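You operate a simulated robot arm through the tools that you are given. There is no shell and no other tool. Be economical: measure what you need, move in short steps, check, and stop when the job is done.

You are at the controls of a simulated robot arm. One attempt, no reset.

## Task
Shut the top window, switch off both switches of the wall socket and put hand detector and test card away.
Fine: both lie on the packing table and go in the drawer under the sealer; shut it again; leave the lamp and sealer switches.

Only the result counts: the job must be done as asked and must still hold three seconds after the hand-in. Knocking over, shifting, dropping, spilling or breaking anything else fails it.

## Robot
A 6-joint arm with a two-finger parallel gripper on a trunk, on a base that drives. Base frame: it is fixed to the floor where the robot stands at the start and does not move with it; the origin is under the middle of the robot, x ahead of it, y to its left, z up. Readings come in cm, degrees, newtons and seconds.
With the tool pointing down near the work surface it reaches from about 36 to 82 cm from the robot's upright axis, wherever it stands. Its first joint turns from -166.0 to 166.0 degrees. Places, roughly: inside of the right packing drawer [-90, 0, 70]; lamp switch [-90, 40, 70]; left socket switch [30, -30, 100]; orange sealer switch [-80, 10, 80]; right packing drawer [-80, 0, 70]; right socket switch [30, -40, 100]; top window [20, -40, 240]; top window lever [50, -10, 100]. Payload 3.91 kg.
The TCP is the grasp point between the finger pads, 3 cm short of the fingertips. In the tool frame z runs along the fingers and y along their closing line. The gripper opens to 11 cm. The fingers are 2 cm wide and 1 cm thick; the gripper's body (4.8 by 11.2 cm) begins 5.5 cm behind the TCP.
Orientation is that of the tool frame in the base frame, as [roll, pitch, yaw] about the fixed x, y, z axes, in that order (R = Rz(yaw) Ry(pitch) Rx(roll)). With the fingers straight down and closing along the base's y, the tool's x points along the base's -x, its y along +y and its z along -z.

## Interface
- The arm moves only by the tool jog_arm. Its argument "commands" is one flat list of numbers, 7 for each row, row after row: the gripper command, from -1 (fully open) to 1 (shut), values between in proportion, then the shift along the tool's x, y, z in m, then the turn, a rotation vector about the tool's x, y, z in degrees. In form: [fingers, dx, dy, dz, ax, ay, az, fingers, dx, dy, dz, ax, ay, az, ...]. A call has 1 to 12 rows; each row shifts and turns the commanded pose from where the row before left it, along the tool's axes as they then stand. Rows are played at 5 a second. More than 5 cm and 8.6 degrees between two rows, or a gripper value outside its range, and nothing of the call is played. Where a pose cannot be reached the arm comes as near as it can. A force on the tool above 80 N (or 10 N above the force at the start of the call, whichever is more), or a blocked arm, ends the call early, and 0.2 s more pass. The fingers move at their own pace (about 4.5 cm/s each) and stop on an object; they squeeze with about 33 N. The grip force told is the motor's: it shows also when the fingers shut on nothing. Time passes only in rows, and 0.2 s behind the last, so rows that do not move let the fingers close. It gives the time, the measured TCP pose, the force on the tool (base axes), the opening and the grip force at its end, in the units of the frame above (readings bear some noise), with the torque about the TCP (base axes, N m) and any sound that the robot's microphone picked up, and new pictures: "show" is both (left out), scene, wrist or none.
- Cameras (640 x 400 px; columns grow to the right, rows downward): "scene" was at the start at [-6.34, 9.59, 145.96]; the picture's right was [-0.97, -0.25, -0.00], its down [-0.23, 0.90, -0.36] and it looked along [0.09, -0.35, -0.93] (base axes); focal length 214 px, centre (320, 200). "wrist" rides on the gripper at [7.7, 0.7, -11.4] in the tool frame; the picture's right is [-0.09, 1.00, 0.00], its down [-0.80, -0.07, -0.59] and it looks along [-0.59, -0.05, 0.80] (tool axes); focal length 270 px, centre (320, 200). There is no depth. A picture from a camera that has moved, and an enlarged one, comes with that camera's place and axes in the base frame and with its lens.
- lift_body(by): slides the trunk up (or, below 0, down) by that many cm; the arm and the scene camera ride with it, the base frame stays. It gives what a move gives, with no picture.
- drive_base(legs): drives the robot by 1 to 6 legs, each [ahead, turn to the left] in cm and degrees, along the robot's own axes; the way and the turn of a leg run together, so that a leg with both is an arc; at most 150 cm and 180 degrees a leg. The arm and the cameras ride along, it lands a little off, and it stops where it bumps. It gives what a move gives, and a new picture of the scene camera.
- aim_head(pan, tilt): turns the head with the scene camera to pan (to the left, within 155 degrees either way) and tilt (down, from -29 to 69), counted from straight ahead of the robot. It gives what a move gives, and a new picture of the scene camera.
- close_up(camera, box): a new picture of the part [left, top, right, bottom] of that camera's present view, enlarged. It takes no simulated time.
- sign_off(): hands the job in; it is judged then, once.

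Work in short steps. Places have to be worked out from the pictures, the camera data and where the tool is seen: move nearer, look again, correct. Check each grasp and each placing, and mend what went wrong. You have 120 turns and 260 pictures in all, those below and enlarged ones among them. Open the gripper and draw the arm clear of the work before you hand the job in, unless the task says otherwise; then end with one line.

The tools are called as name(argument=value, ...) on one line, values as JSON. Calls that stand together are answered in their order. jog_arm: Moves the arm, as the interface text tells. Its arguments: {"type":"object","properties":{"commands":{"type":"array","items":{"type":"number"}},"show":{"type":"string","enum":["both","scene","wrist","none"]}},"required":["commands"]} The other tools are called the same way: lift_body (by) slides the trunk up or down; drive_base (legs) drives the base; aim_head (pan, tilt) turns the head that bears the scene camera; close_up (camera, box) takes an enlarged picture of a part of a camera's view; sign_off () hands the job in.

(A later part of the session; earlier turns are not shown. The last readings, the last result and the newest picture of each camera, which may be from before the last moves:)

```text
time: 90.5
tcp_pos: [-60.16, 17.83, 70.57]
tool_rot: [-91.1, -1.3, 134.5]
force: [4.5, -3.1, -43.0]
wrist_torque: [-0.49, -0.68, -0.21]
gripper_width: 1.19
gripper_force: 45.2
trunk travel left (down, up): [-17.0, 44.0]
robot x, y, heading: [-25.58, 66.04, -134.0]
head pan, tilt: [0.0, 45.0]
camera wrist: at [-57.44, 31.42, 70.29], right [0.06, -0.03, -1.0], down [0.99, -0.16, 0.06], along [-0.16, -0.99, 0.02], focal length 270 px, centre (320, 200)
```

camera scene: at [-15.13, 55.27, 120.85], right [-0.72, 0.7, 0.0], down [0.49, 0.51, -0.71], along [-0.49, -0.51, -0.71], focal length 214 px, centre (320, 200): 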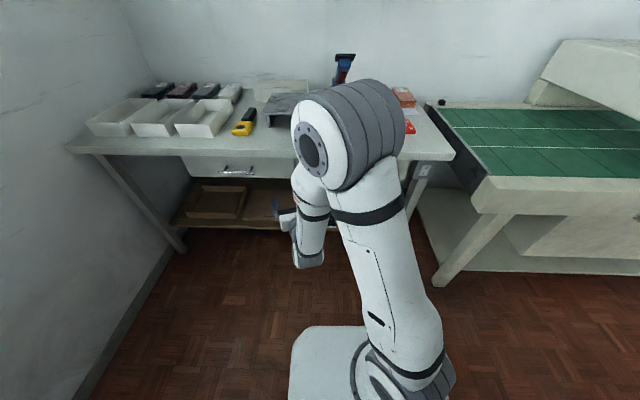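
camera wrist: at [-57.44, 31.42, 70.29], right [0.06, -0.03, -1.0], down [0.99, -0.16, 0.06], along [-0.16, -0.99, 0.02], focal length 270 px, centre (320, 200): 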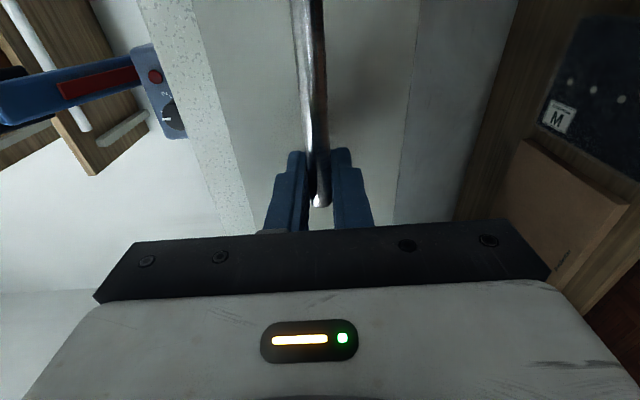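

The drawer is coming along. I relax the vertical load by 4 mm and continue pulling to ~20 cm.

jog_arm(commands=[1, 0, 0.004, -0.02, 0, 0, 0, 1, 0, 0, -0.03, 0, 0, 0, 1, 0, 0, -0.03, 0, 0, 0, 1, 0, 0, -0.03, 0, 0, 0, 1, 0, 0, -0.03, 0, 0, 0, 1, 0, 0, -0.02, 0, 0, 0], show="both")

```text
time: 91.9
tcp_pos: [-52.0, 19.54, 69.04]
tool_rot: [-90.3, -1.1, 134.6]
force: [0.2, 0.7, 0.5]
wrist_torque: [0.01, 0.02, 0.04]
gripper_width: 0.0
gripper_force: 38.0
out of reach, approached as far as the arm can: row 2, 3, 4, 5, 6
trunk travel left (down, up): [-17.0, 44.0]
robot x, y, heading: [-25.6, 65.94, -134.4]
head pan, tilt: [0.0, 45.0]
camera scene: at [-15.15, 55.28, 120.85], right [-0.72, 0.7, 0.0], down [0.49, 0.51, -0.71], along [-0.49, -0.51, -0.71], focal length 214 px, centre (320, 200)
camera wrist: at [-49.2, 33.03, 68.62], right [0.05, -0.04, -1.0], down [0.99, -0.15, 0.06], along [-0.16, -0.99, 0.04], focal length 270 px, centre (320, 200)
```

scene: 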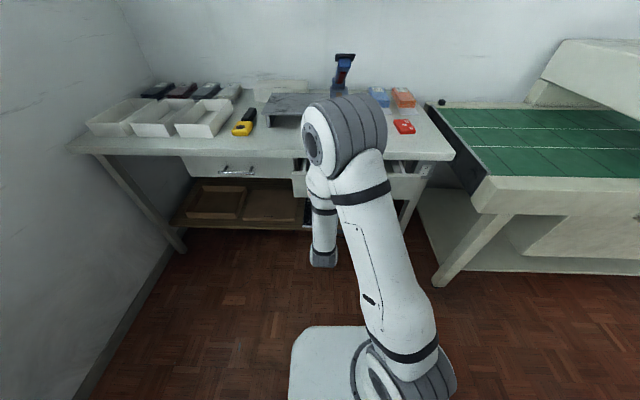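
wrist: 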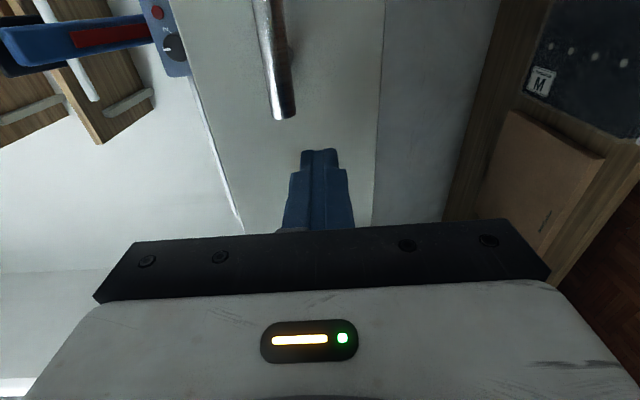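

The arm is too folded to pull further and slipped off; the drawer is ~7 cm open. I reposition the base back and to the right so I can pull by driving.

drive_base(legs=[[0, 20], [-17, 0], [0, -20]])

jog_arm(commands=[0.1, 0, 0, 0, 0, 0, 0, 0.1, 0, 0, 0, 0, 0, 0], show="wrist")

```text
time: 95.5
tcp_pos: [-45.35, 34.59, 69.09]
tool_rot: [-90.3, -1.2, 134.1]
force: [0.5, -0.1, 0.1]
wrist_torque: [0.02, 0.03, -0.03]
gripper_width: 0.02
gripper_force: 37.7
trunk travel left (down, up): [-17.0, 44.0]
robot x, y, heading: [-18.16, 81.02, -134.1]
head pan, tilt: [0.0, 45.0]
camera scene: at [-7.61, 70.13, 120.85], right [-0.72, 0.69, 0.0], down [0.49, 0.51, -0.71], along [-0.49, -0.51, -0.71], focal length 214 px, centre (320, 200)
```

scene: 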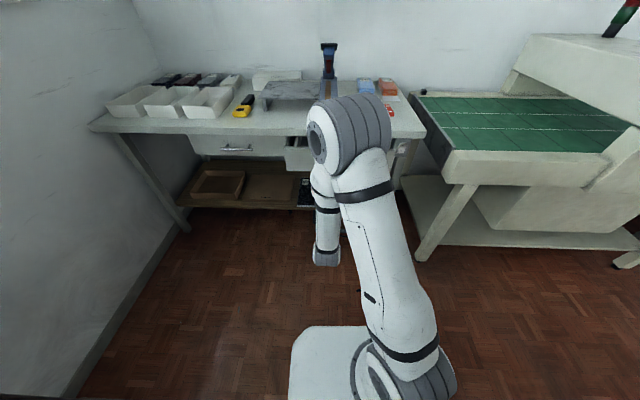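

```text
time: 96.1
tcp_pos: [-45.21, 34.44, 69.11]
tool_rot: [-90.4, -1.2, 134.2]
force: [-0.3, -0.4, -0.1]
wrist_torque: [0.01, 0.01, 0.0]
gripper_width: 4.96
gripper_force: 0.1
trunk travel left (down, up): [-17.0, 44.0]
robot x, y, heading: [-17.84, 80.83, -133.7]
head pan, tilt: [0.0, 45.0]
camera wrist: at [-42.34, 48.14, 68.55], right [0.05, -0.04, -1.0], down [0.99, -0.16, 0.06], along [-0.16, -0.99, 0.04], focal length 270 px, centre (320, 200)
```

wrist: 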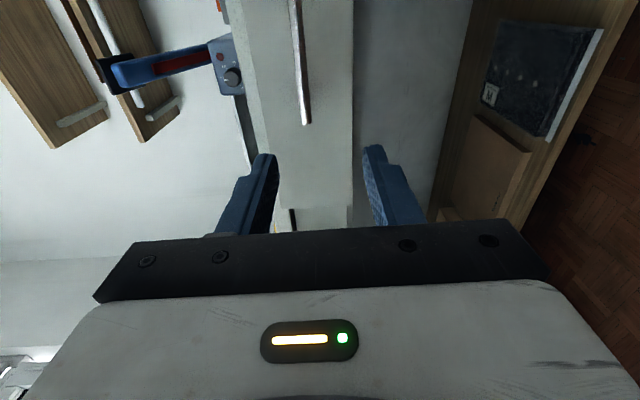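

The bar is now at p≈−23.5, z≈71 (drawer ~11 cm open). I approach at q≈60.

jog_arm(commands=[0.1, 0, -0.018, 0.04, 0, 0, 0, 0.1, 0, 0, 0.04, 0, 0, 0, 0.1, 0.037, 0, 0.02, 0, 0, 0, 0.1, 0, 0, 0, 0, 0, 0], show="wrist")

```text
time: 97.1
tcp_pos: [-54.96, 30.32, 70.79]
tool_rot: [-90.3, -1.2, 134.2]
force: [-0.2, 1.2, 0.4]
wrist_torque: [-0.01, 0.02, 0.0]
gripper_width: 4.94
gripper_force: 0.1
trunk travel left (down, up): [-17.0, 44.0]
robot x, y, heading: [-18.07, 80.94, -134.1]
head pan, tilt: [0.0, 45.0]
camera wrist: at [-52.05, 43.87, 70.17], right [0.05, -0.04, -1.0], down [0.99, -0.16, 0.06], along [-0.16, -0.99, 0.04], focal length 270 px, centre (320, 200)
```

wrist: 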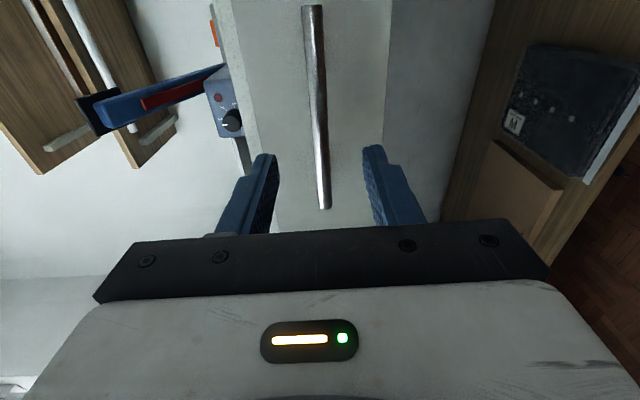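

Well aligned; advance 6.3 cm and grip.

jog_arm(commands=[0.1, 0, 0, 0.035, 0, 0, 0, 0.1, 0, 0, 0.03, 0, 0, 0, 1, 0, 0, 0, 0, 0, 0, 1, 0, 0, 0, 0, 0, 0, 1, 0, 0, 0, 0, 0, 0, 1, 0, 0, 0, 0, 0, 0, 1, 0, 0, 0, 0, 0, 0], show="wrist")

```text
time: 98.7
tcp_pos: [-59.49, 25.53, 70.57]
tool_rot: [-90.3, -1.2, 133.5]
force: [1.0, 0.3, -6.2]
wrist_torque: [-0.69, -0.75, -0.02]
gripper_width: 1.18
gripper_force: 45.7
out of reach, approached as far as the arm can: row 2
trunk travel left (down, up): [-17.0, 44.0]
robot x, y, heading: [-17.94, 80.56, -134.0]
head pan, tilt: [0.0, 45.0]
camera wrist: at [-56.34, 39.17, 70.13], right [0.05, -0.04, -1.0], down [0.98, -0.17, 0.06], along [-0.17, -0.98, 0.03], focal length 270 px, centre (320, 200)
```

wrist: 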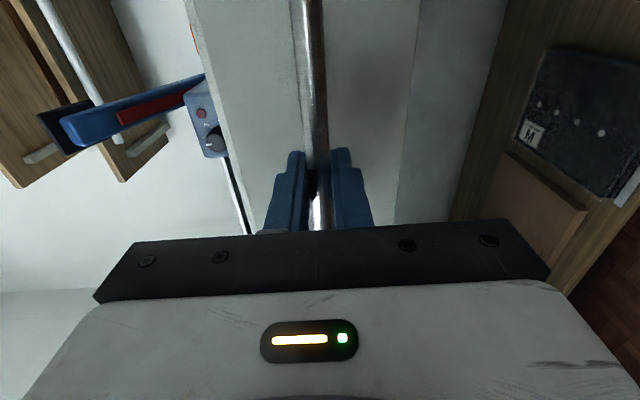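

Solid grip. Pull by driving back 10 cm.

drive_base(legs=[[-10, 0]])

```text
time: 99.8
tcp_pos: [-52.18, 32.68, 70.57]
tool_rot: [-90.5, -1.4, 133.8]
force: [24.9, -24.3, -7.8]
wrist_torque: [-0.67, -0.66, 0.28]
gripper_width: 1.24
gripper_force: 45.2
trunk travel left (down, up): [-17.0, 44.0]
robot x, y, heading: [-11.0, 88.02, -133.9]
head pan, tilt: [0.0, 45.0]
camera scene: at [-0.52, 77.15, 120.81], right [-0.72, 0.69, 0.0], down [0.49, 0.51, -0.71], along [-0.49, -0.51, -0.71], focal length 214 px, centre (320, 200)
```

scene: 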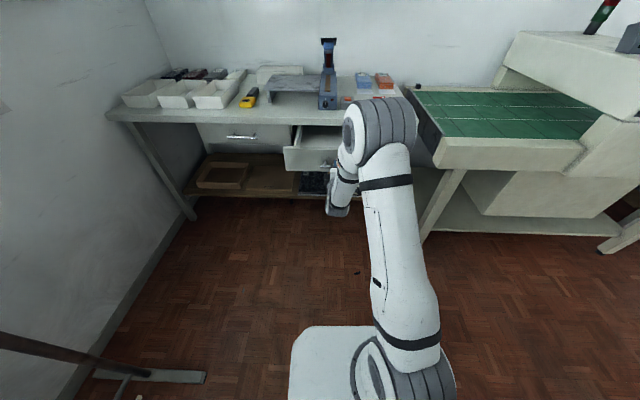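

Drawer open ~21 cm. Release the bar and back off.

jog_arm(commands=[0.1, 0, 0, 0, 0, 0, 0, 0.1, 0, 0, 0, 0, 0, 0, 0.1, 0, 0, 0, 0, 0, 0, 0.1, 0, 0, -0.045, 0, 0, 0, 0.1, 0, 0, -0.045, 0, 0, 0], show="wrist")

```text
time: 101.0
tcp_pos: [-46.04, 38.75, 70.53]
tool_rot: [-90.2, -1.2, 133.8]
force: [0.0, 0.7, 0.0]
wrist_torque: [-0.03, 0.0, -0.02]
gripper_width: 4.95
gripper_force: 0.1
trunk travel left (down, up): [-17.0, 44.0]
robot x, y, heading: [-10.89, 87.8, -134.1]
head pan, tilt: [0.0, 45.0]
camera wrist: at [-43.02, 52.35, 70.14], right [0.05, -0.04, -1.0], down [0.98, -0.17, 0.06], along [-0.17, -0.98, 0.03], focal length 270 px, centre (320, 200)
```

wrist: 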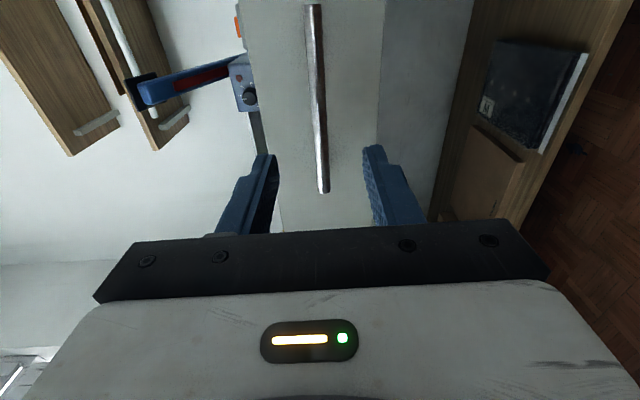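

Released. I lift the trunk and turn the tool to point down.

lift_body(by=30)

jog_arm(commands=[-1, 0, 0, 0, -8.2, 0, 0, -1, 0, 0, 0, -8.2, 0, 0, -1, 0, 0, 0, -8.2, 0, 0, -1, 0, 0, 0, -8.2, 0, 0, -1, 0, 0, 0, -8.2, 0, 0, -1, 0, 0, 0, -8.2, 0, 0, -1, 0, 0, 0, -8.2, 0, 0, -1, 0, 0, 0, -8.2, 0, 0, -1, 0, 0, 0, -8.2, 0, 0, -1, 0, 0, 0, -8.2, 0, 0, -1, 0, 0, 0, -8, 0, 0], show="both")

```text
time: 104.0
tcp_pos: [-46.07, 38.84, 100.62]
tool_rot: [-90.4, -1.2, 133.8]
force: [0.1, 0.4, 0.7]
wrist_torque: [-0.03, 0.04, -0.05]
gripper_width: 4.94
gripper_force: 0.1
trunk travel left (down, up): [-47.0, 14.0]
robot x, y, heading: [-11.2, 88.2, -133.9]
head pan, tilt: [0.0, 45.0]
```

```text
time: 106.4
tcp_pos: [-46.1, 38.74, 100.56]
tool_rot: [179.5, -1.1, 133.8]
force: [0.6, -0.4, 0.6]
wrist_torque: [-0.02, 0.05, -0.01]
gripper_width: 11.03
gripper_force: 0.1
trunk travel left (down, up): [-47.0, 14.0]
robot x, y, heading: [-11.4, 87.94, -133.9]
head pan, tilt: [0.0, 45.0]
camera scene: at [-0.69, 77.33, 150.85], right [-0.72, 0.69, 0.0], down [0.49, 0.51, -0.71], along [-0.49, -0.51, -0.71], focal length 214 px, centre (320, 200)
camera wrist: at [-50.76, 44.55, 112.15], right [0.78, 0.63, 0.01], down [0.51, -0.64, 0.58], along [0.37, -0.45, -0.82], focal length 270 px, centre (320, 200)
```

scene: 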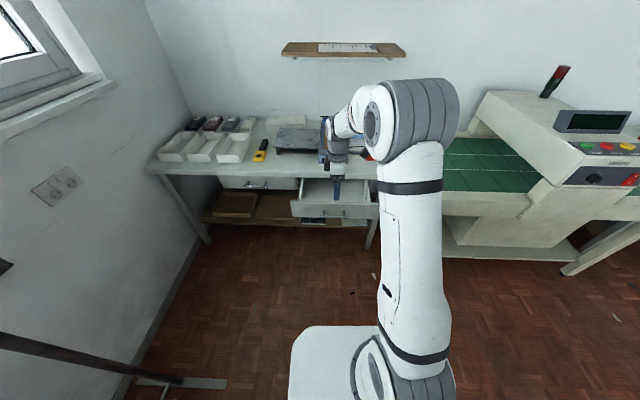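
wrist: 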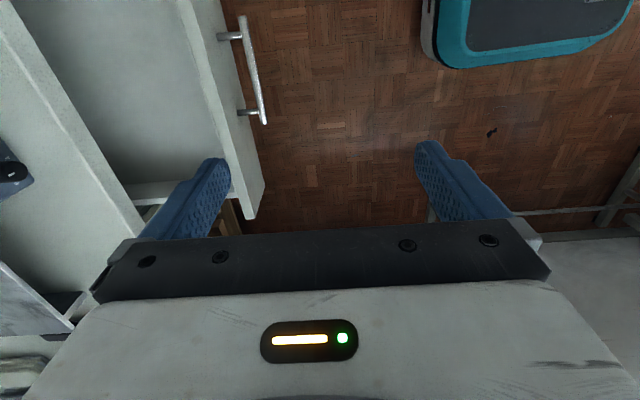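

Tool down, drawer empty inside. Next the red test card at about p −55, q 83; I shift the arm right and up before driving in, staying clear of the raised sealer arm.

jog_arm(commands=[-1, 0.045, -0.015, -0.015, 0, 0, 0, -1, 0.045, -0.015, -0.015, 0, 0, 0, -1, 0.045, -0.015, -0.015, 0, 0, 0, -1, 0.045, -0.015, -0.015, 0, 0, 0, -1, 0.045, -0.015, -0.015, 0, 0, 0], show="both")

```text
time: 107.6
tcp_pos: [-66.94, 49.75, 108.4]
tool_rot: [179.6, -1.2, 133.8]
force: [0.1, -0.2, -0.1]
wrist_torque: [-0.01, 0.02, -0.01]
gripper_width: 10.98
gripper_force: 0.1
trunk travel left (down, up): [-47.0, 14.0]
robot x, y, heading: [-11.15, 88.06, -133.9]
head pan, tilt: [0.0, 45.0]
camera scene: at [-0.71, 77.39, 150.85], right [-0.72, 0.69, 0.0], down [0.49, 0.51, -0.71], along [-0.49, -0.51, -0.71], focal length 214 px, centre (320, 200)
camera wrist: at [-71.66, 55.53, 119.99], right [0.78, 0.63, 0.01], down [0.51, -0.64, 0.58], along [0.36, -0.45, -0.82], focal length 270 px, centre (320, 200)
```

scene: 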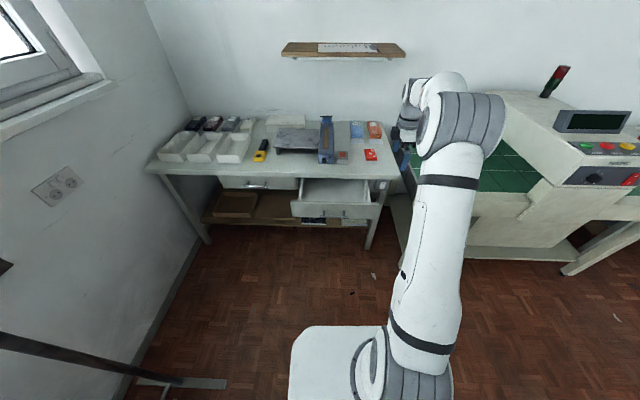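
wrist: 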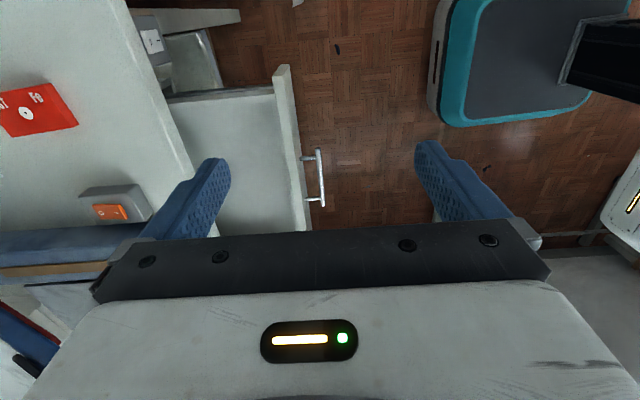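

Card at p≈−53, q≈83. I drive straight forward 40 cm to bring the tool above it.

drive_base(legs=[[40, 0]])

jog_arm(commands=[-1, 0, 0, 0, 0, 0, 0], show="wrist")

```text
time: 110.2
tcp_pos: [-94.85, 20.41, 108.41]
tool_rot: [179.6, -1.3, 133.8]
force: [-0.9, -0.1, -0.5]
wrist_torque: [-0.02, 0.02, 0.01]
gripper_width: 11.0
gripper_force: 0.1
trunk travel left (down, up): [-47.0, 14.0]
robot x, y, heading: [-38.98, 58.9, -134.1]
head pan, tilt: [0.0, 45.0]
camera scene: at [-28.78, 48.14, 150.85], right [-0.72, 0.69, 0.0], down [0.49, 0.51, -0.71], along [-0.49, -0.51, -0.71], focal length 214 px, centre (320, 200)
```

scene: 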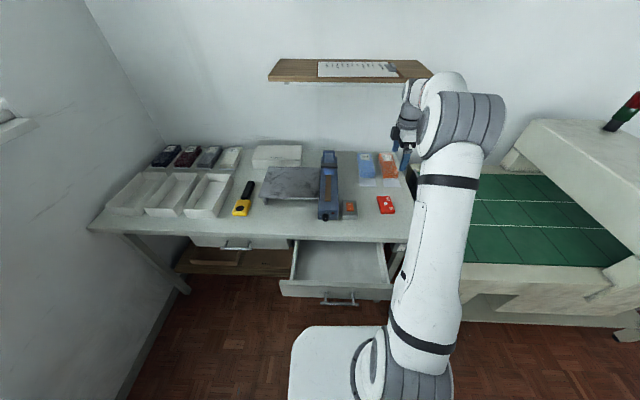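

```text
time: 110.5
tcp_pos: [-94.97, 20.45, 108.39]
tool_rot: [179.7, -1.3, 133.9]
force: [0.2, 0.0, -0.3]
wrist_torque: [0.02, -0.06, 0.0]
gripper_width: 10.98
gripper_force: 0.1
trunk travel left (down, up): [-47.0, 14.0]
robot x, y, heading: [-38.79, 58.92, -133.7]
head pan, tilt: [0.0, 45.0]
camera wrist: at [-99.64, 26.22, 120.01], right [0.78, 0.63, 0.0], down [0.51, -0.64, 0.58], along [0.36, -0.45, -0.82], focal length 270 px, centre (320, 200)
```

wrist: 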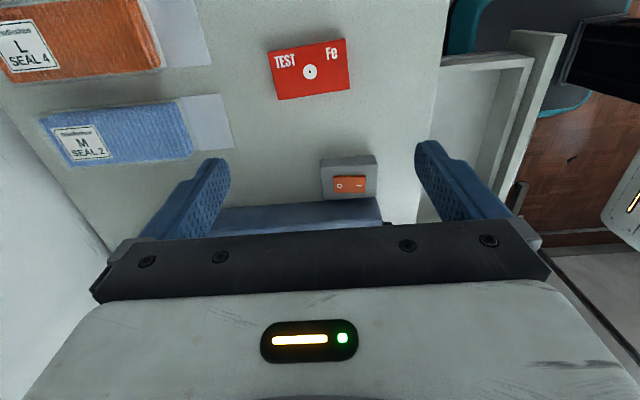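

That's the "TEST Fe" card: about 10 × 6.3 cm, aligned with the room axes, centre p −53.9, q 82.6. I turn the gripper 90° to grip its short side and centre it.

jog_arm(commands=[-1, 0.01, -0.012, 0, 0, 0, 8.2, -1, 0, 0, 0, 0, 0, 8.2, -1, 0, 0, 0, 0, 0, 8.2, -1, 0, 0, 0, 0, 0, 8.2, -1, 0, 0, 0, 0, 0, 8.2, -1, 0, 0, 0, 0, 0, 8.2, -1, 0, 0, 0, 0, 0, 8.2, -1, 0, 0, 0, 0, 0, 8.2, -1, 0, 0, 0, 0, 0, 8.2, -1, 0, 0, 0, 0, 0, 8.2, -1, 0, 0, 0, 0, 0, 7], show="wrist")

```text
time: 113.0
tcp_pos: [-96.38, 20.28, 108.49]
tool_rot: [-178.8, -0.4, 44.7]
force: [0.1, 0.4, 0.2]
wrist_torque: [0.0, 0.0, 0.03]
gripper_width: 11.0
gripper_force: 0.0
trunk travel left (down, up): [-47.0, 14.0]
robot x, y, heading: [-38.99, 58.71, -133.7]
head pan, tilt: [0.0, 45.0]
camera wrist: at [-90.34, 25.02, 119.87], right [0.64, -0.77, -0.02], down [-0.61, -0.53, 0.59], along [-0.47, -0.36, -0.81], focal length 270 px, centre (320, 200)
```

wrist: 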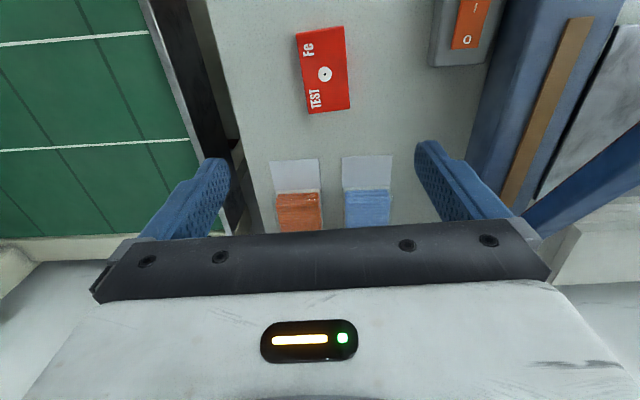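

Centred over the card. Descend to 2 cm above grasp height and check.

jog_arm(commands=[-1, 0.002, 0, 0.048, 0, 0, 0, -1, 0, 0, 0.048, 0, 0, 0, -1, 0, 0, 0.048, 0, 0, 0, -1, 0, 0, 0.048, 0, 0, 0, -1, 0, 0, 0.04, 0, 0, 0], show="wrist")

```text
time: 114.2
tcp_pos: [-96.58, 20.94, 85.32]
tool_rot: [-178.6, -0.4, 44.7]
force: [1.0, -0.1, 0.2]
wrist_torque: [-0.02, -0.03, 0.0]
gripper_width: 10.99
gripper_force: 0.1
trunk travel left (down, up): [-47.0, 14.0]
robot x, y, heading: [-39.31, 58.6, -134.0]
head pan, tilt: [0.0, 45.0]
camera wrist: at [-90.52, 25.71, 96.72], right [0.64, -0.77, -0.02], down [-0.61, -0.53, 0.59], along [-0.47, -0.36, -0.81], focal length 270 px, centre (320, 200)
```

wrist: 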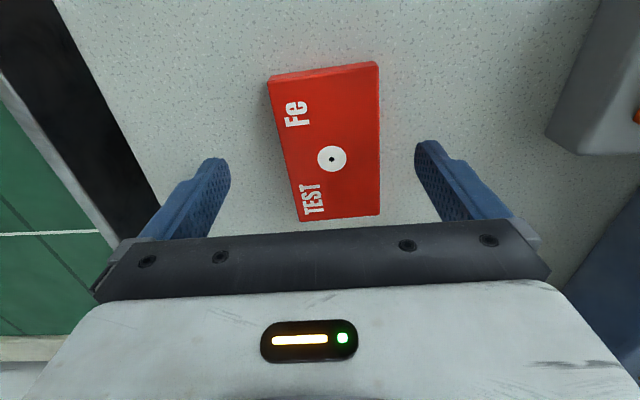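

Card is ~1 cm thick and nearly centred; shift 0.7 cm, descend 2.3 cm and close.

jog_arm(commands=[-1, 0, 0.007, 0.012, 0, 0, 0, -1, 0, 0, 0.011, 0, 0, 0, 1, 0, 0, 0, 0, 0, 0, 1, 0, 0, 0, 0, 0, 0, 1, 0, 0, 0, 0, 0, 0, 1, 0, 0, 0, 0, 0, 0, 1, 0, 0, 0, 0, 0, 0, 1, 0, 0, 0, 0, 0, 0], show="wrist")

```text
time: 116.0
tcp_pos: [-96.12, 20.48, 83.0]
tool_rot: [-178.7, -0.3, 44.7]
force: [3.7, -3.6, 9.9]
wrist_torque: [-0.42, -0.31, 0.07]
gripper_width: 5.96
gripper_force: 33.0
trunk travel left (down, up): [-47.0, 14.0]
robot x, y, heading: [-39.32, 59.16, -133.8]
head pan, tilt: [0.0, 45.0]
camera wrist: at [-90.01, 25.16, 94.52], right [0.64, -0.77, -0.02], down [-0.61, -0.53, 0.59], along [-0.47, -0.36, -0.81], focal length 270 px, centre (320, 200)
```

wrist: 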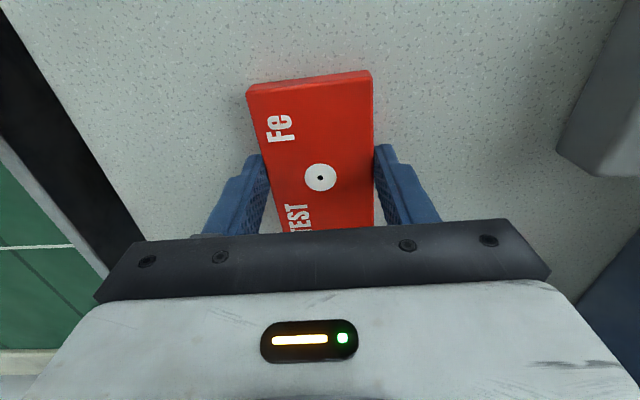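

Card gripped at 5.96 cm. Lift, carry over to the open drawer, first toward the robot then left.

jog_arm(commands=[1, 0, 0, -0.03, 0, 0, 0, 1, 0, 0, -0.048, 0, 0, 0, 1, 0, 0, -0.048, 0, 0, 0, 1, 0, 0, -0.048, 0, 0, 0, 1, 0.04, 0, -0.02, 0, 0, 0, 1, 0.048, 0, 0, 0, 0, 0, 1, 0.048, 0, 0, 0, 0, 0, 1, 0.048, 0, 0, 0, 0, 0, 1, 0.048, 0, 0, 0, 0, 0, 1, 0.03, 0.035, 0, 0, 0, 0, 1, 0, 0.04, 0, 0, 0, 0, 1, 0, 0.04, 0, 0, 0, 0], show="both")

```text
time: 118.5
tcp_pos: [-69.15, 30.55, 102.36]
tool_rot: [-178.8, -0.3, 44.8]
force: [0.3, 0.4, -0.8]
wrist_torque: [-0.01, -0.03, 0.03]
gripper_width: 5.9
gripper_force: 32.5
trunk travel left (down, up): [-47.0, 14.0]
robot x, y, heading: [-39.11, 58.73, -134.1]
head pan, tilt: [0.0, 45.0]
camera scene: at [-28.73, 48.16, 150.85], right [-0.72, 0.69, 0.0], down [0.49, 0.51, -0.71], along [-0.49, -0.51, -0.71], focal length 214 px, centre (320, 200)
camera wrist: at [-63.02, 35.31, 113.8], right [0.64, -0.77, -0.02], down [-0.61, -0.53, 0.59], along [-0.47, -0.36, -0.81], focal length 270 px, centre (320, 200)
```

scene: 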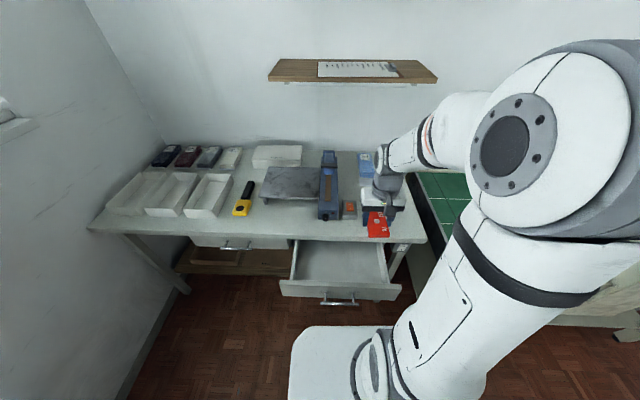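
wrist: 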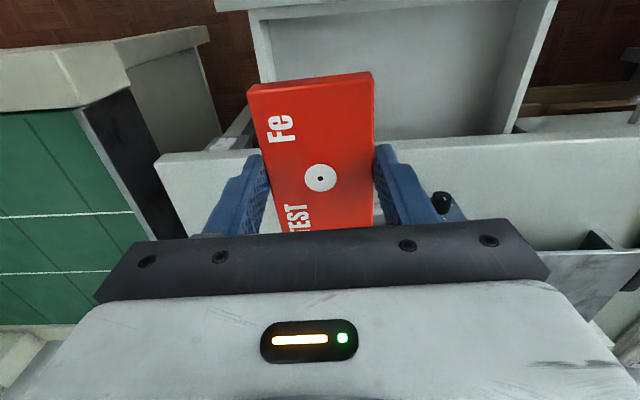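

TCP is centred over the open drawer (p −27, q 70.5). Lower the card into it.

jog_arm(commands=[1, 0, 0, 0.048, 0, 0, 0, 1, 0, 0, 0.048, 0, 0, 0, 1, 0, 0, 0.048, 0, 0, 0, 1, 0, 0, 0.048, 0, 0, 0, 1, 0, 0, 0.048, 0, 0, 0, 1, 0, 0, 0.03, 0, 0, 0], show="both")

```text
time: 120.0
tcp_pos: [-69.44, 30.83, 75.42]
tool_rot: [-178.7, -0.4, 44.8]
force: [0.3, -0.6, -0.6]
wrist_torque: [0.01, -0.02, 0.0]
gripper_width: 5.92
gripper_force: 33.3
trunk travel left (down, up): [-47.0, 14.0]
robot x, y, heading: [-39.02, 59.29, -134.0]
head pan, tilt: [0.0, 45.0]
camera scene: at [-28.78, 48.14, 150.85], right [-0.72, 0.69, 0.0], down [0.49, 0.51, -0.71], along [-0.49, -0.51, -0.71], focal length 214 px, centre (320, 200)
camera wrist: at [-63.3, 35.57, 86.82], right [0.64, -0.77, -0.02], down [-0.61, -0.53, 0.59], along [-0.47, -0.36, -0.81], focal length 270 px, centre (320, 200)
```

scene: 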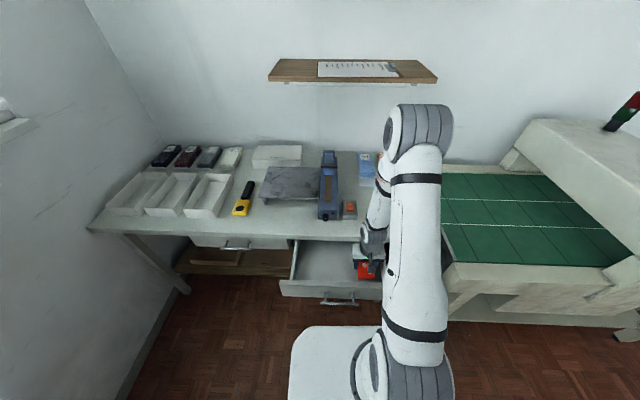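
wrist: 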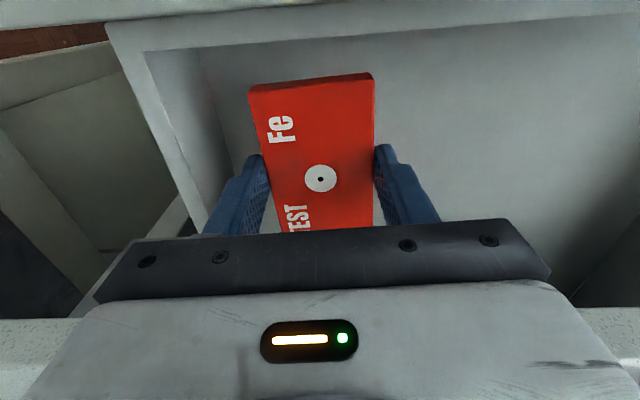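

Inside the drawer. I shift 2 cm away from the side wall and lower in small steps until contact.

jog_arm(commands=[1, 0, 0.02, 0.01, 0, 0, 0, 1, 0, 0, 0.012, 0, 0, 0, 1, 0, 0, 0.01, 0, 0, 0, 1, 0, 0, 0.008, 0, 0, 0], show="wrist")

```text
time: 121.0
tcp_pos: [-68.18, 29.67, 71.87]
tool_rot: [-178.7, -0.5, 44.8]
force: [-0.2, 0.0, -1.2]
wrist_torque: [0.03, -0.01, -0.01]
gripper_width: 5.93
gripper_force: 33.2
out of reach, approached as far as the arm can: row 4
trunk travel left (down, up): [-47.0, 14.0]
robot x, y, heading: [-38.93, 58.82, -133.7]
head pan, tilt: [0.0, 45.0]
camera wrist: at [-62.12, 34.35, 83.22], right [0.64, -0.77, -0.02], down [-0.61, -0.53, 0.59], along [-0.47, -0.36, -0.81], focal length 270 px, centre (320, 200)
```

wrist: 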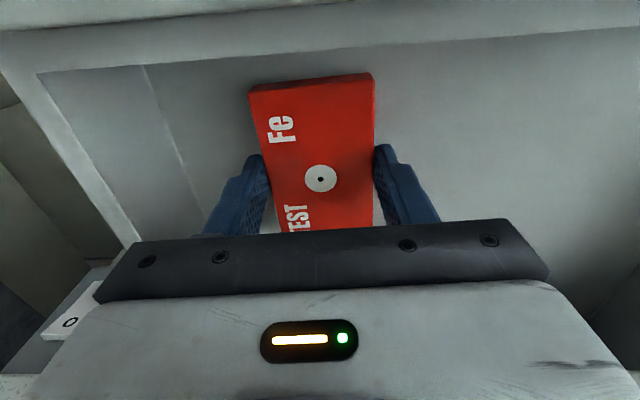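

Not yet in contact and arm reach limits lower; I use the trunk to go down gently.

lift_body(by=-1.2)

jog_arm(commands=[1, 0, 0, 0, 0, 0, 0], show="wrist")

```text
time: 121.5
tcp_pos: [-68.25, 29.63, 70.78]
tool_rot: [-178.8, -0.1, 44.9]
force: [-1.3, -0.5, 46.6]
wrist_torque: [-0.99, -1.37, 0.1]
gripper_width: 5.95
gripper_force: 32.7
trunk travel left (down, up): [-45.8, 15.2]
robot x, y, heading: [-38.98, 59.17, -133.9]
head pan, tilt: [0.0, 45.0]
```

```text
time: 122.0
tcp_pos: [-68.16, 29.55, 70.86]
tool_rot: [-178.9, -0.2, 44.9]
force: [-0.7, -0.7, 63.6]
wrist_torque: [-1.42, -1.85, 0.06]
gripper_width: 5.95
gripper_force: 33.2
trunk travel left (down, up): [-45.8, 15.2]
robot x, y, heading: [-39.38, 59.2, -133.7]
head pan, tilt: [0.0, 45.0]
camera wrist: at [-62.02, 34.47, 82.27], right [0.64, -0.77, -0.02], down [-0.61, -0.52, 0.59], along [-0.47, -0.37, -0.8], focal length 270 px, centre (320, 200)
```

wrist: 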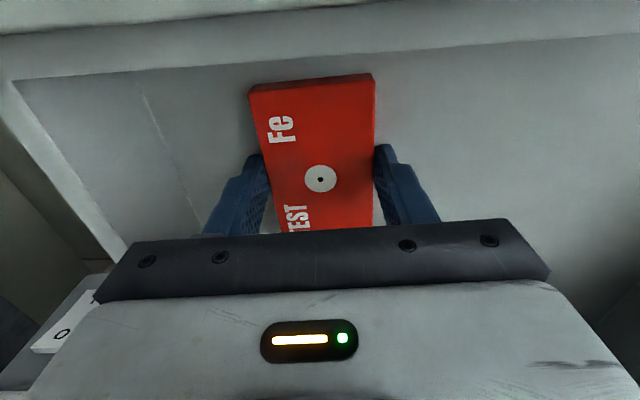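

Contact with the drawer floor. Lift trunk 0.4 cm, open slightly, and rise.

lift_body(by=0.5)

jog_arm(commands=[-0.3, 0, 0, 0, 0, 0, 0, -0.3, 0, 0, 0, 0, 0, 0, -0.3, 0, 0, -0.04, 0, 0, 0, -0.3, 0, 0, -0.048, 0, 0, 0, -0.3, 0, 0, -0.048, 0, 0, 0, -0.3, 0, 0, -0.048, 0, 0, 0, -0.3, 0, 0, -0.048, 0, 0, 0, -0.3, 0, 0, -0.048, 0, 0, 0], show="both")

```text
time: 122.5
tcp_pos: [-68.1, 29.76, 70.89]
tool_rot: [-178.7, -0.6, 44.9]
force: [0.7, -0.2, 0.3]
wrist_torque: [-0.13, 0.03, 0.05]
gripper_width: 5.93
gripper_force: 32.4
trunk travel left (down, up): [-46.3, 14.7]
robot x, y, heading: [-39.31, 58.83, -134.0]
head pan, tilt: [0.0, 45.0]
```

```text
time: 124.3
tcp_pos: [-67.74, 29.25, 99.22]
tool_rot: [-178.8, -0.4, 44.9]
force: [-0.4, -0.1, 0.4]
wrist_torque: [0.0, -0.02, 0.0]
gripper_width: 7.1
gripper_force: 0.0
trunk travel left (down, up): [-46.3, 14.7]
robot x, y, heading: [-39.29, 59.17, -134.1]
head pan, tilt: [0.0, 45.0]
camera scene: at [-28.69, 48.23, 150.14], right [-0.72, 0.69, 0.0], down [0.49, 0.51, -0.71], along [-0.49, -0.51, -0.71], focal length 214 px, centre (320, 200)
camera wrist: at [-61.62, 33.91, 110.62], right [0.64, -0.77, -0.02], down [-0.61, -0.53, 0.59], along [-0.46, -0.36, -0.81], focal length 270 px, centre (320, 200)
```

scene: 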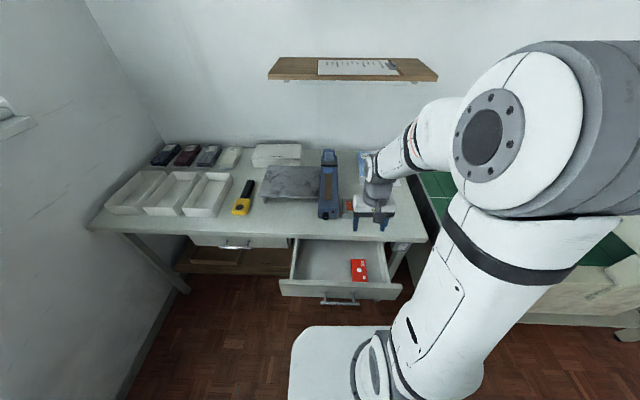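
wrist: 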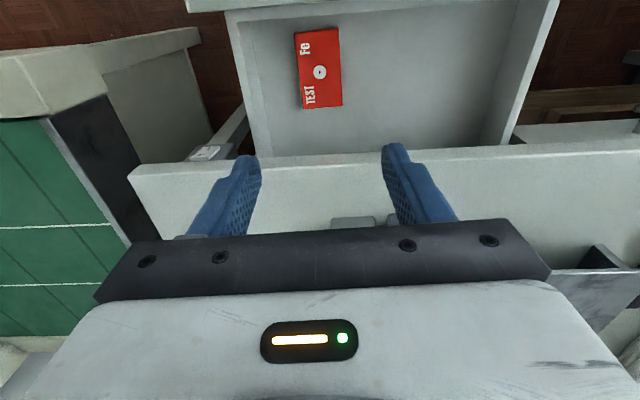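

The card is in the drawer. The detector lies along p at q≈19, p −45…−66. I back off, sidestep left via turns, and face the table again at q≈35.

drive_base(legs=[[-30, 0], [0, 60], [39, 0], [0, -60], [8, 0]])

jog_arm(commands=[-0.3, 0, 0, 0, 0, 0, 0], show="wrist")

```text
time: 134.3
tcp_pos: [-41.97, 7.71, 99.05]
tool_rot: [-178.6, -0.4, 45.2]
force: [-0.3, -0.8, -0.4]
wrist_torque: [0.02, -0.03, 0.03]
gripper_width: 7.14
gripper_force: 0.0
trunk travel left (down, up): [-46.3, 14.7]
robot x, y, heading: [-12.3, 37.29, -134.0]
head pan, tilt: [0.0, 45.0]
camera scene: at [-2.28, 25.94, 150.15], right [-0.72, 0.7, 0.0], down [0.49, 0.51, -0.71], along [-0.49, -0.51, -0.71], focal length 214 px, centre (320, 200)
```

scene: 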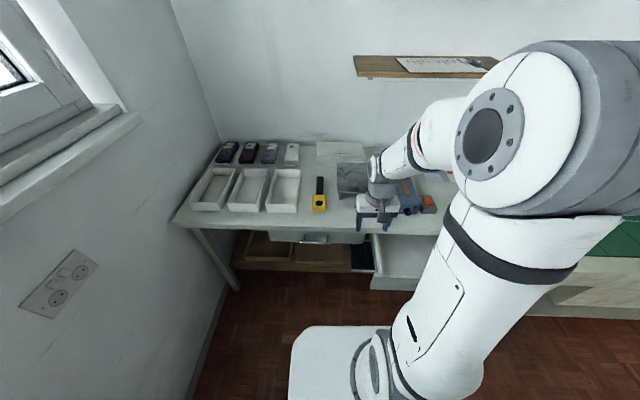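

```text
time: 134.7
tcp_pos: [-41.84, 7.75, 98.98]
tool_rot: [-178.7, -0.5, 45.1]
force: [0.9, 0.1, -0.9]
wrist_torque: [0.01, -0.01, -0.02]
gripper_width: 7.15
gripper_force: 0.0
trunk travel left (down, up): [-46.3, 14.7]
robot x, y, heading: [-12.32, 36.64, -134.1]
head pan, tilt: [0.0, 45.0]
camera wrist: at [-35.85, 12.59, 110.53], right [0.64, -0.76, -0.02], down [-0.61, -0.53, 0.59], along [-0.46, -0.37, -0.81], focal length 270 px, centre (320, 200)
```

wrist: 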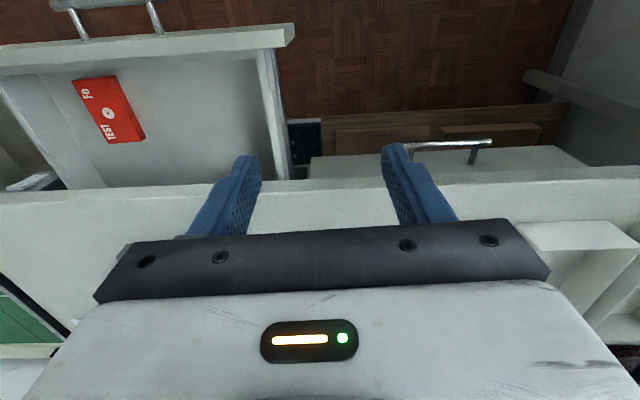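

Robot at p 17, q 35. Move the tool over the detector: left 16 cm, then outward 26 cm.

jog_arm(commands=[-0.3, 0, 0.045, 0, 0, 0, 0, -0.3, 0, 0.045, 0, 0, 0, 0, -0.3, 0, 0.045, 0, 0, 0, 0, -0.3, -0.04, 0.028, 0, 0, 0, 0, -0.3, -0.048, 0, 0, 0, 0, 0, -0.3, -0.048, 0, 0, 0, 0, 0, -0.3, -0.048, 0, 0, 0, 0, 0, -0.3, -0.048, 0, 0, 0, 0, 0, -1, -0.04, 0, 0, 0, 0, 0], show="wrist")

```text
time: 136.7
tcp_pos: [-49.61, -23.05, 98.46]
tool_rot: [-178.7, -0.5, 45.1]
force: [-0.7, -0.4, -0.1]
wrist_torque: [0.03, 0.0, 0.01]
gripper_width: 10.65
gripper_force: 0.0
trunk travel left (down, up): [-46.3, 14.7]
robot x, y, heading: [-12.41, 36.97, -133.8]
head pan, tilt: [0.0, 45.0]
camera wrist: at [-43.48, -18.27, 109.9], right [0.64, -0.77, -0.02], down [-0.61, -0.53, 0.59], along [-0.46, -0.37, -0.81], focal length 270 px, centre (320, 200)
```

wrist: 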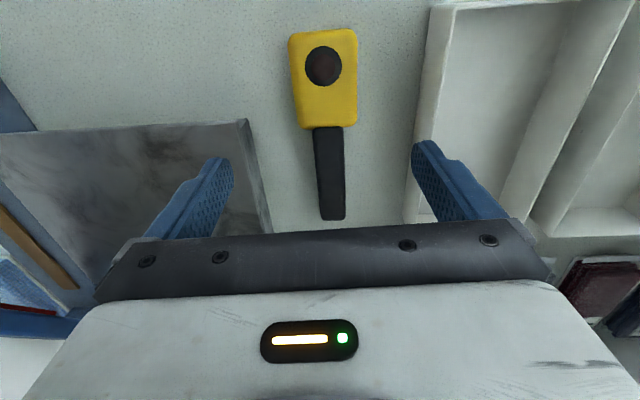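

Detector: yellow body 6.2 cm wide centred at p −49.5, q 18.3, with about 5 cm clearance each side. I'll grip the body; first centre and descend most of the way.

jog_arm(commands=[-0.6, 0.022, 0.005, 0, 0, 0, 0, -0.6, 0, 0, 0.04, 0, 0, 0, -0.6, 0, 0, 0.04, 0, 0, 0, -0.6, 0, 0, 0.02, 0, 0, 0], show="wrist")

```text
time: 137.7
tcp_pos: [-48.06, -21.53, 88.53]
tool_rot: [-178.7, -0.5, 45.1]
force: [-0.3, -0.1, -0.4]
wrist_torque: [0.01, 0.02, 0.02]
gripper_width: 8.81
gripper_force: 0.1
trunk travel left (down, up): [-46.3, 14.7]
robot x, y, heading: [-12.29, 36.84, -134.1]
head pan, tilt: [0.0, 45.0]
camera wrist: at [-41.97, -16.79, 99.97], right [0.64, -0.77, -0.02], down [-0.61, -0.53, 0.59], along [-0.46, -0.37, -0.81], focal length 270 px, centre (320, 200)
```

wrist: 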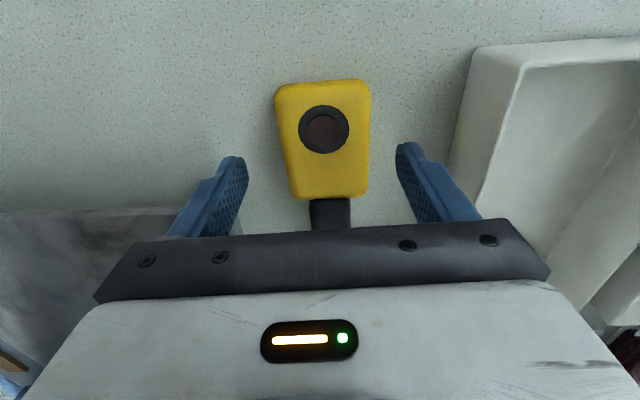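

Centred. Descend and close on the body.

jog_arm(commands=[-0.6, 0, 0, 0.03, 0, 0, 0, -0.6, 0, 0, 0.024, 0, 0, 0, 1, 0, 0, 0, 0, 0, 0, 1, 0, 0, 0, 0, 0, 0, 1, 0, 0, 0, 0, 0, 0, 1, 0, 0, 0, 0, 0, 0, 1, 0, 0, 0, 0, 0, 0], show="wrist")

```text
time: 139.3
tcp_pos: [-48.17, -21.53, 83.18]
tool_rot: [-178.7, -0.4, 45.1]
force: [-0.3, -0.6, 4.7]
wrist_torque: [-0.3, -0.01, 0.03]
gripper_width: 6.38
gripper_force: 33.5
trunk travel left (down, up): [-46.3, 14.7]
robot x, y, heading: [-12.46, 36.86, -134.3]
head pan, tilt: [0.0, 45.0]
camera wrist: at [-41.98, -16.72, 94.56], right [0.64, -0.77, -0.02], down [-0.61, -0.53, 0.59], along [-0.46, -0.37, -0.81], focal length 270 px, centre (320, 200)
```

wrist: 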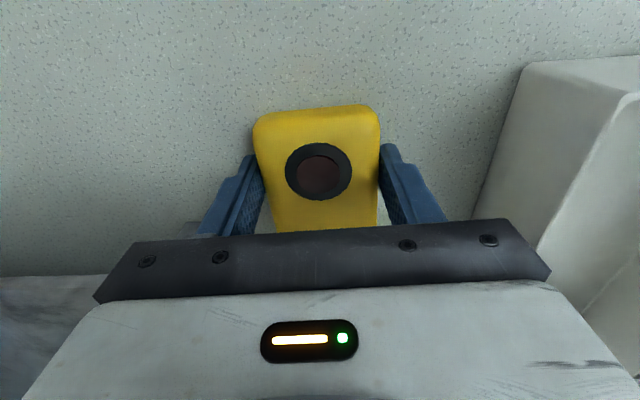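

Gripped at 6.4 cm. Lift, draw back over the table front edge.

jog_arm(commands=[1, 0, 0, -0.02, 0, 0, 0, 1, 0, 0, -0.045, 0, 0, 0, 1, 0, 0, -0.048, 0, 0, 0, 1, 0, 0, -0.048, 0, 0, 0, 1, 0, 0, -0.03, 0, 0, 0, 1, 0.048, 0, 0, 0, 0, 0, 1, 0.048, 0, 0, 0, 0, 0, 1, 0.048, 0, 0, 0, 0, 0, 1, 0.048, 0, 0, 0, 0, 0, 1, 0.025, 0, 0, 0, 0, 0], show="both")

```text
time: 141.5
tcp_pos: [-32.17, -6.55, 102.33]
tool_rot: [-178.7, -0.3, 45.1]
force: [-0.1, -0.1, -1.8]
wrist_torque: [0.11, -0.09, -0.01]
gripper_width: 6.38
gripper_force: 32.6
trunk travel left (down, up): [-46.3, 14.7]
robot x, y, heading: [-12.58, 36.87, -134.2]
head pan, tilt: [0.0, 45.0]
camera scene: at [-2.13, 26.14, 150.15], right [-0.72, 0.7, 0.0], down [0.49, 0.51, -0.71], along [-0.49, -0.51, -0.71], focal length 214 px, centre (320, 200)
camera wrist: at [-26.11, -1.71, 113.79], right [0.64, -0.77, -0.02], down [-0.61, -0.53, 0.59], along [-0.46, -0.37, -0.81], focal length 270 px, centre (320, 200)
```

scene: 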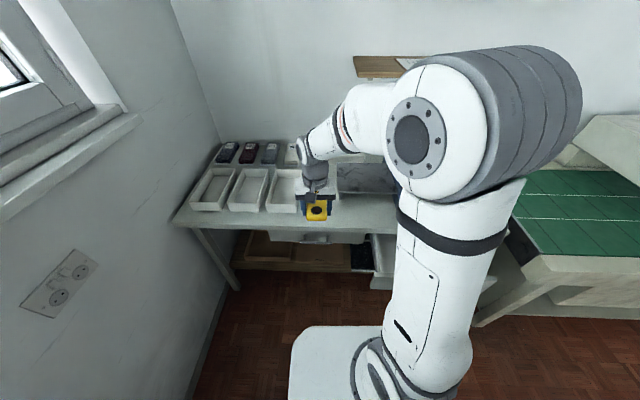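
wrist: 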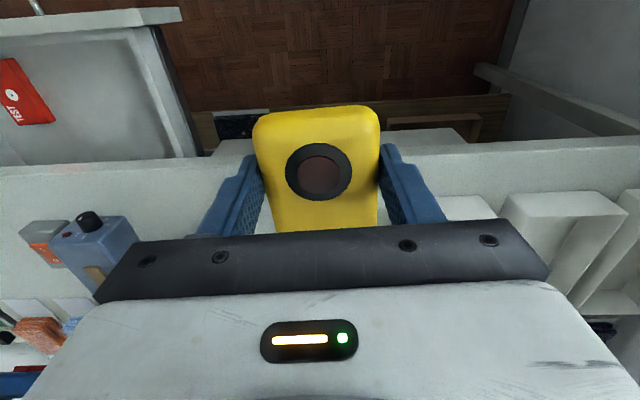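

Now rotate 90° so the detector lies along the drawer width.

jog_arm(commands=[1, 0, 0, 0, 0, 0, -8.2, 1, 0, 0, 0, 0, 0, -8.2, 1, 0, 0, 0, 0, 0, -8.2, 1, 0, 0, 0, 0, 0, -8.2, 1, 0, 0, 0, 0, 0, -8.2, 1, 0, 0, 0, 0, 0, -8.2, 1, 0, 0, 0, 0, 0, -8.2, 1, 0, 0, 0, 0, 0, -8.2, 1, 0, 0, 0, 0, 0, -8.2, 1, 0, 0, 0, 0, 0, -8.2, 1, 0, 0, 0, 0, 0, -8], show="none")

jog_arm(commands=[1, 0.048, 0, 0, 0, 0, 0, 1, 0.048, 0, 0, 0, 0, 0, 1, 0.048, 0, 0, 0, 0, 0, 1, 0.048, 0, 0, 0, 0, 0, 1, 0.048, 0, 0, 0, 0, 0, 1, 0.048, 0, 0, 0, 0, 0, 1, 0.048, 0, 0, 0, 0, 0], show="both")

```text
time: 143.9
tcp_pos: [-32.26, -6.42, 102.4]
tool_rot: [179.5, -1.4, 135.3]
force: [0.9, 0.8, -1.7]
wrist_torque: [0.07, 0.1, 0.01]
gripper_width: 6.36
gripper_force: 32.8
trunk travel left (down, up): [-46.3, 14.7]
robot x, y, heading: [-12.14, 36.7, -134.3]
head pan, tilt: [0.0, 45.0]
```

```text
time: 145.5
tcp_pos: [-55.93, 17.08, 103.29]
tool_rot: [179.5, -1.4, 135.1]
force: [-1.0, 0.5, -2.8]
wrist_torque: [0.06, 0.09, 0.0]
gripper_width: 6.34
gripper_force: 33.2
trunk travel left (down, up): [-46.3, 14.7]
robot x, y, heading: [-12.55, 36.97, -134.3]
head pan, tilt: [0.0, 45.0]
camera scene: at [-2.21, 26.14, 150.15], right [-0.72, 0.7, 0.0], down [0.49, 0.51, -0.71], along [-0.49, -0.51, -0.71], focal length 214 px, centre (320, 200)
camera wrist: at [-60.79, 22.79, 114.96], right [0.77, 0.64, 0.01], down [0.52, -0.63, 0.58], along [0.37, -0.44, -0.82], focal length 270 px, centre (320, 200)
```

scene: 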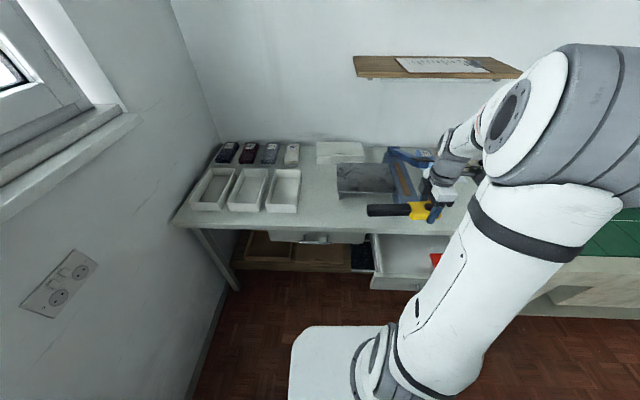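
wrist: 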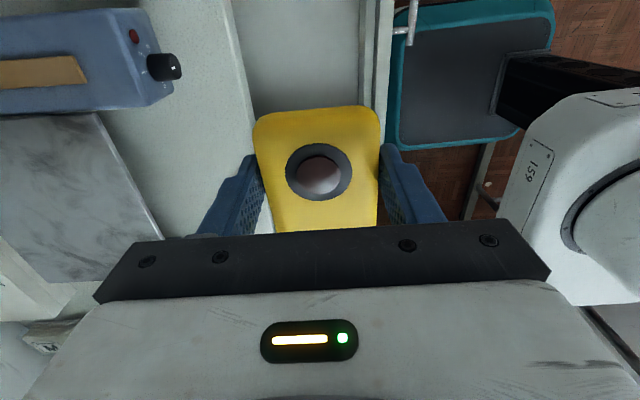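

At q 51.6; move another 9.4 cm right and 1.3 cm toward the table to centre in the opening (p −36…−22).

jog_arm(commands=[1, 0.047, -0.013, 0, 0, 0, 0, 1, 0.045, 0, 0, 0, 0, 0, 1, 0, 0, 0.048, 0, 0, 0, 1, 0, 0, 0.03, 0, 0, 0], show="both")

```text
time: 146.5
tcp_pos: [-63.74, 22.96, 95.66]
tool_rot: [179.4, -1.3, 135.1]
force: [0.2, -0.2, -2.4]
wrist_torque: [0.07, 0.11, 0.02]
gripper_width: 6.36
gripper_force: 32.7
trunk travel left (down, up): [-46.3, 14.7]
robot x, y, heading: [-12.66, 37.04, -133.8]
head pan, tilt: [0.0, 45.0]
camera scene: at [-2.22, 26.09, 150.15], right [-0.72, 0.7, 0.0], down [0.49, 0.51, -0.71], along [-0.49, -0.51, -0.71], focal length 214 px, centre (320, 200)
camera wrist: at [-68.45, 28.59, 107.25], right [0.77, 0.64, 0.01], down [0.52, -0.63, 0.58], along [0.37, -0.44, -0.82], focal length 270 px, centre (320, 200)
```

scene: 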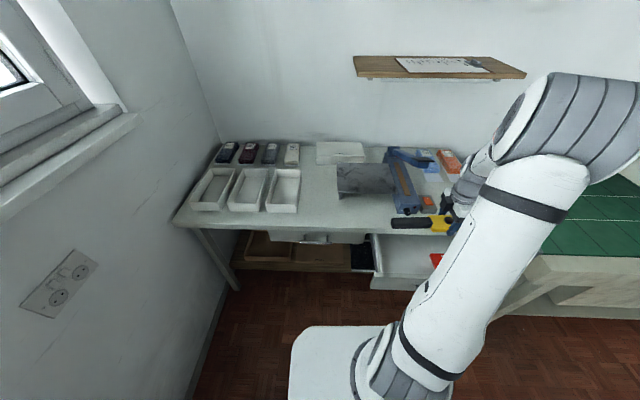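
wrist: 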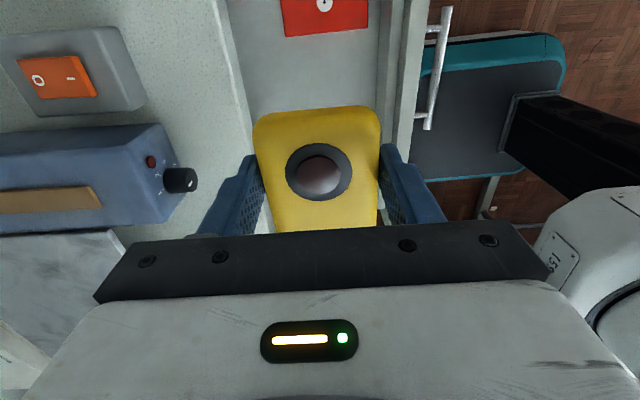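

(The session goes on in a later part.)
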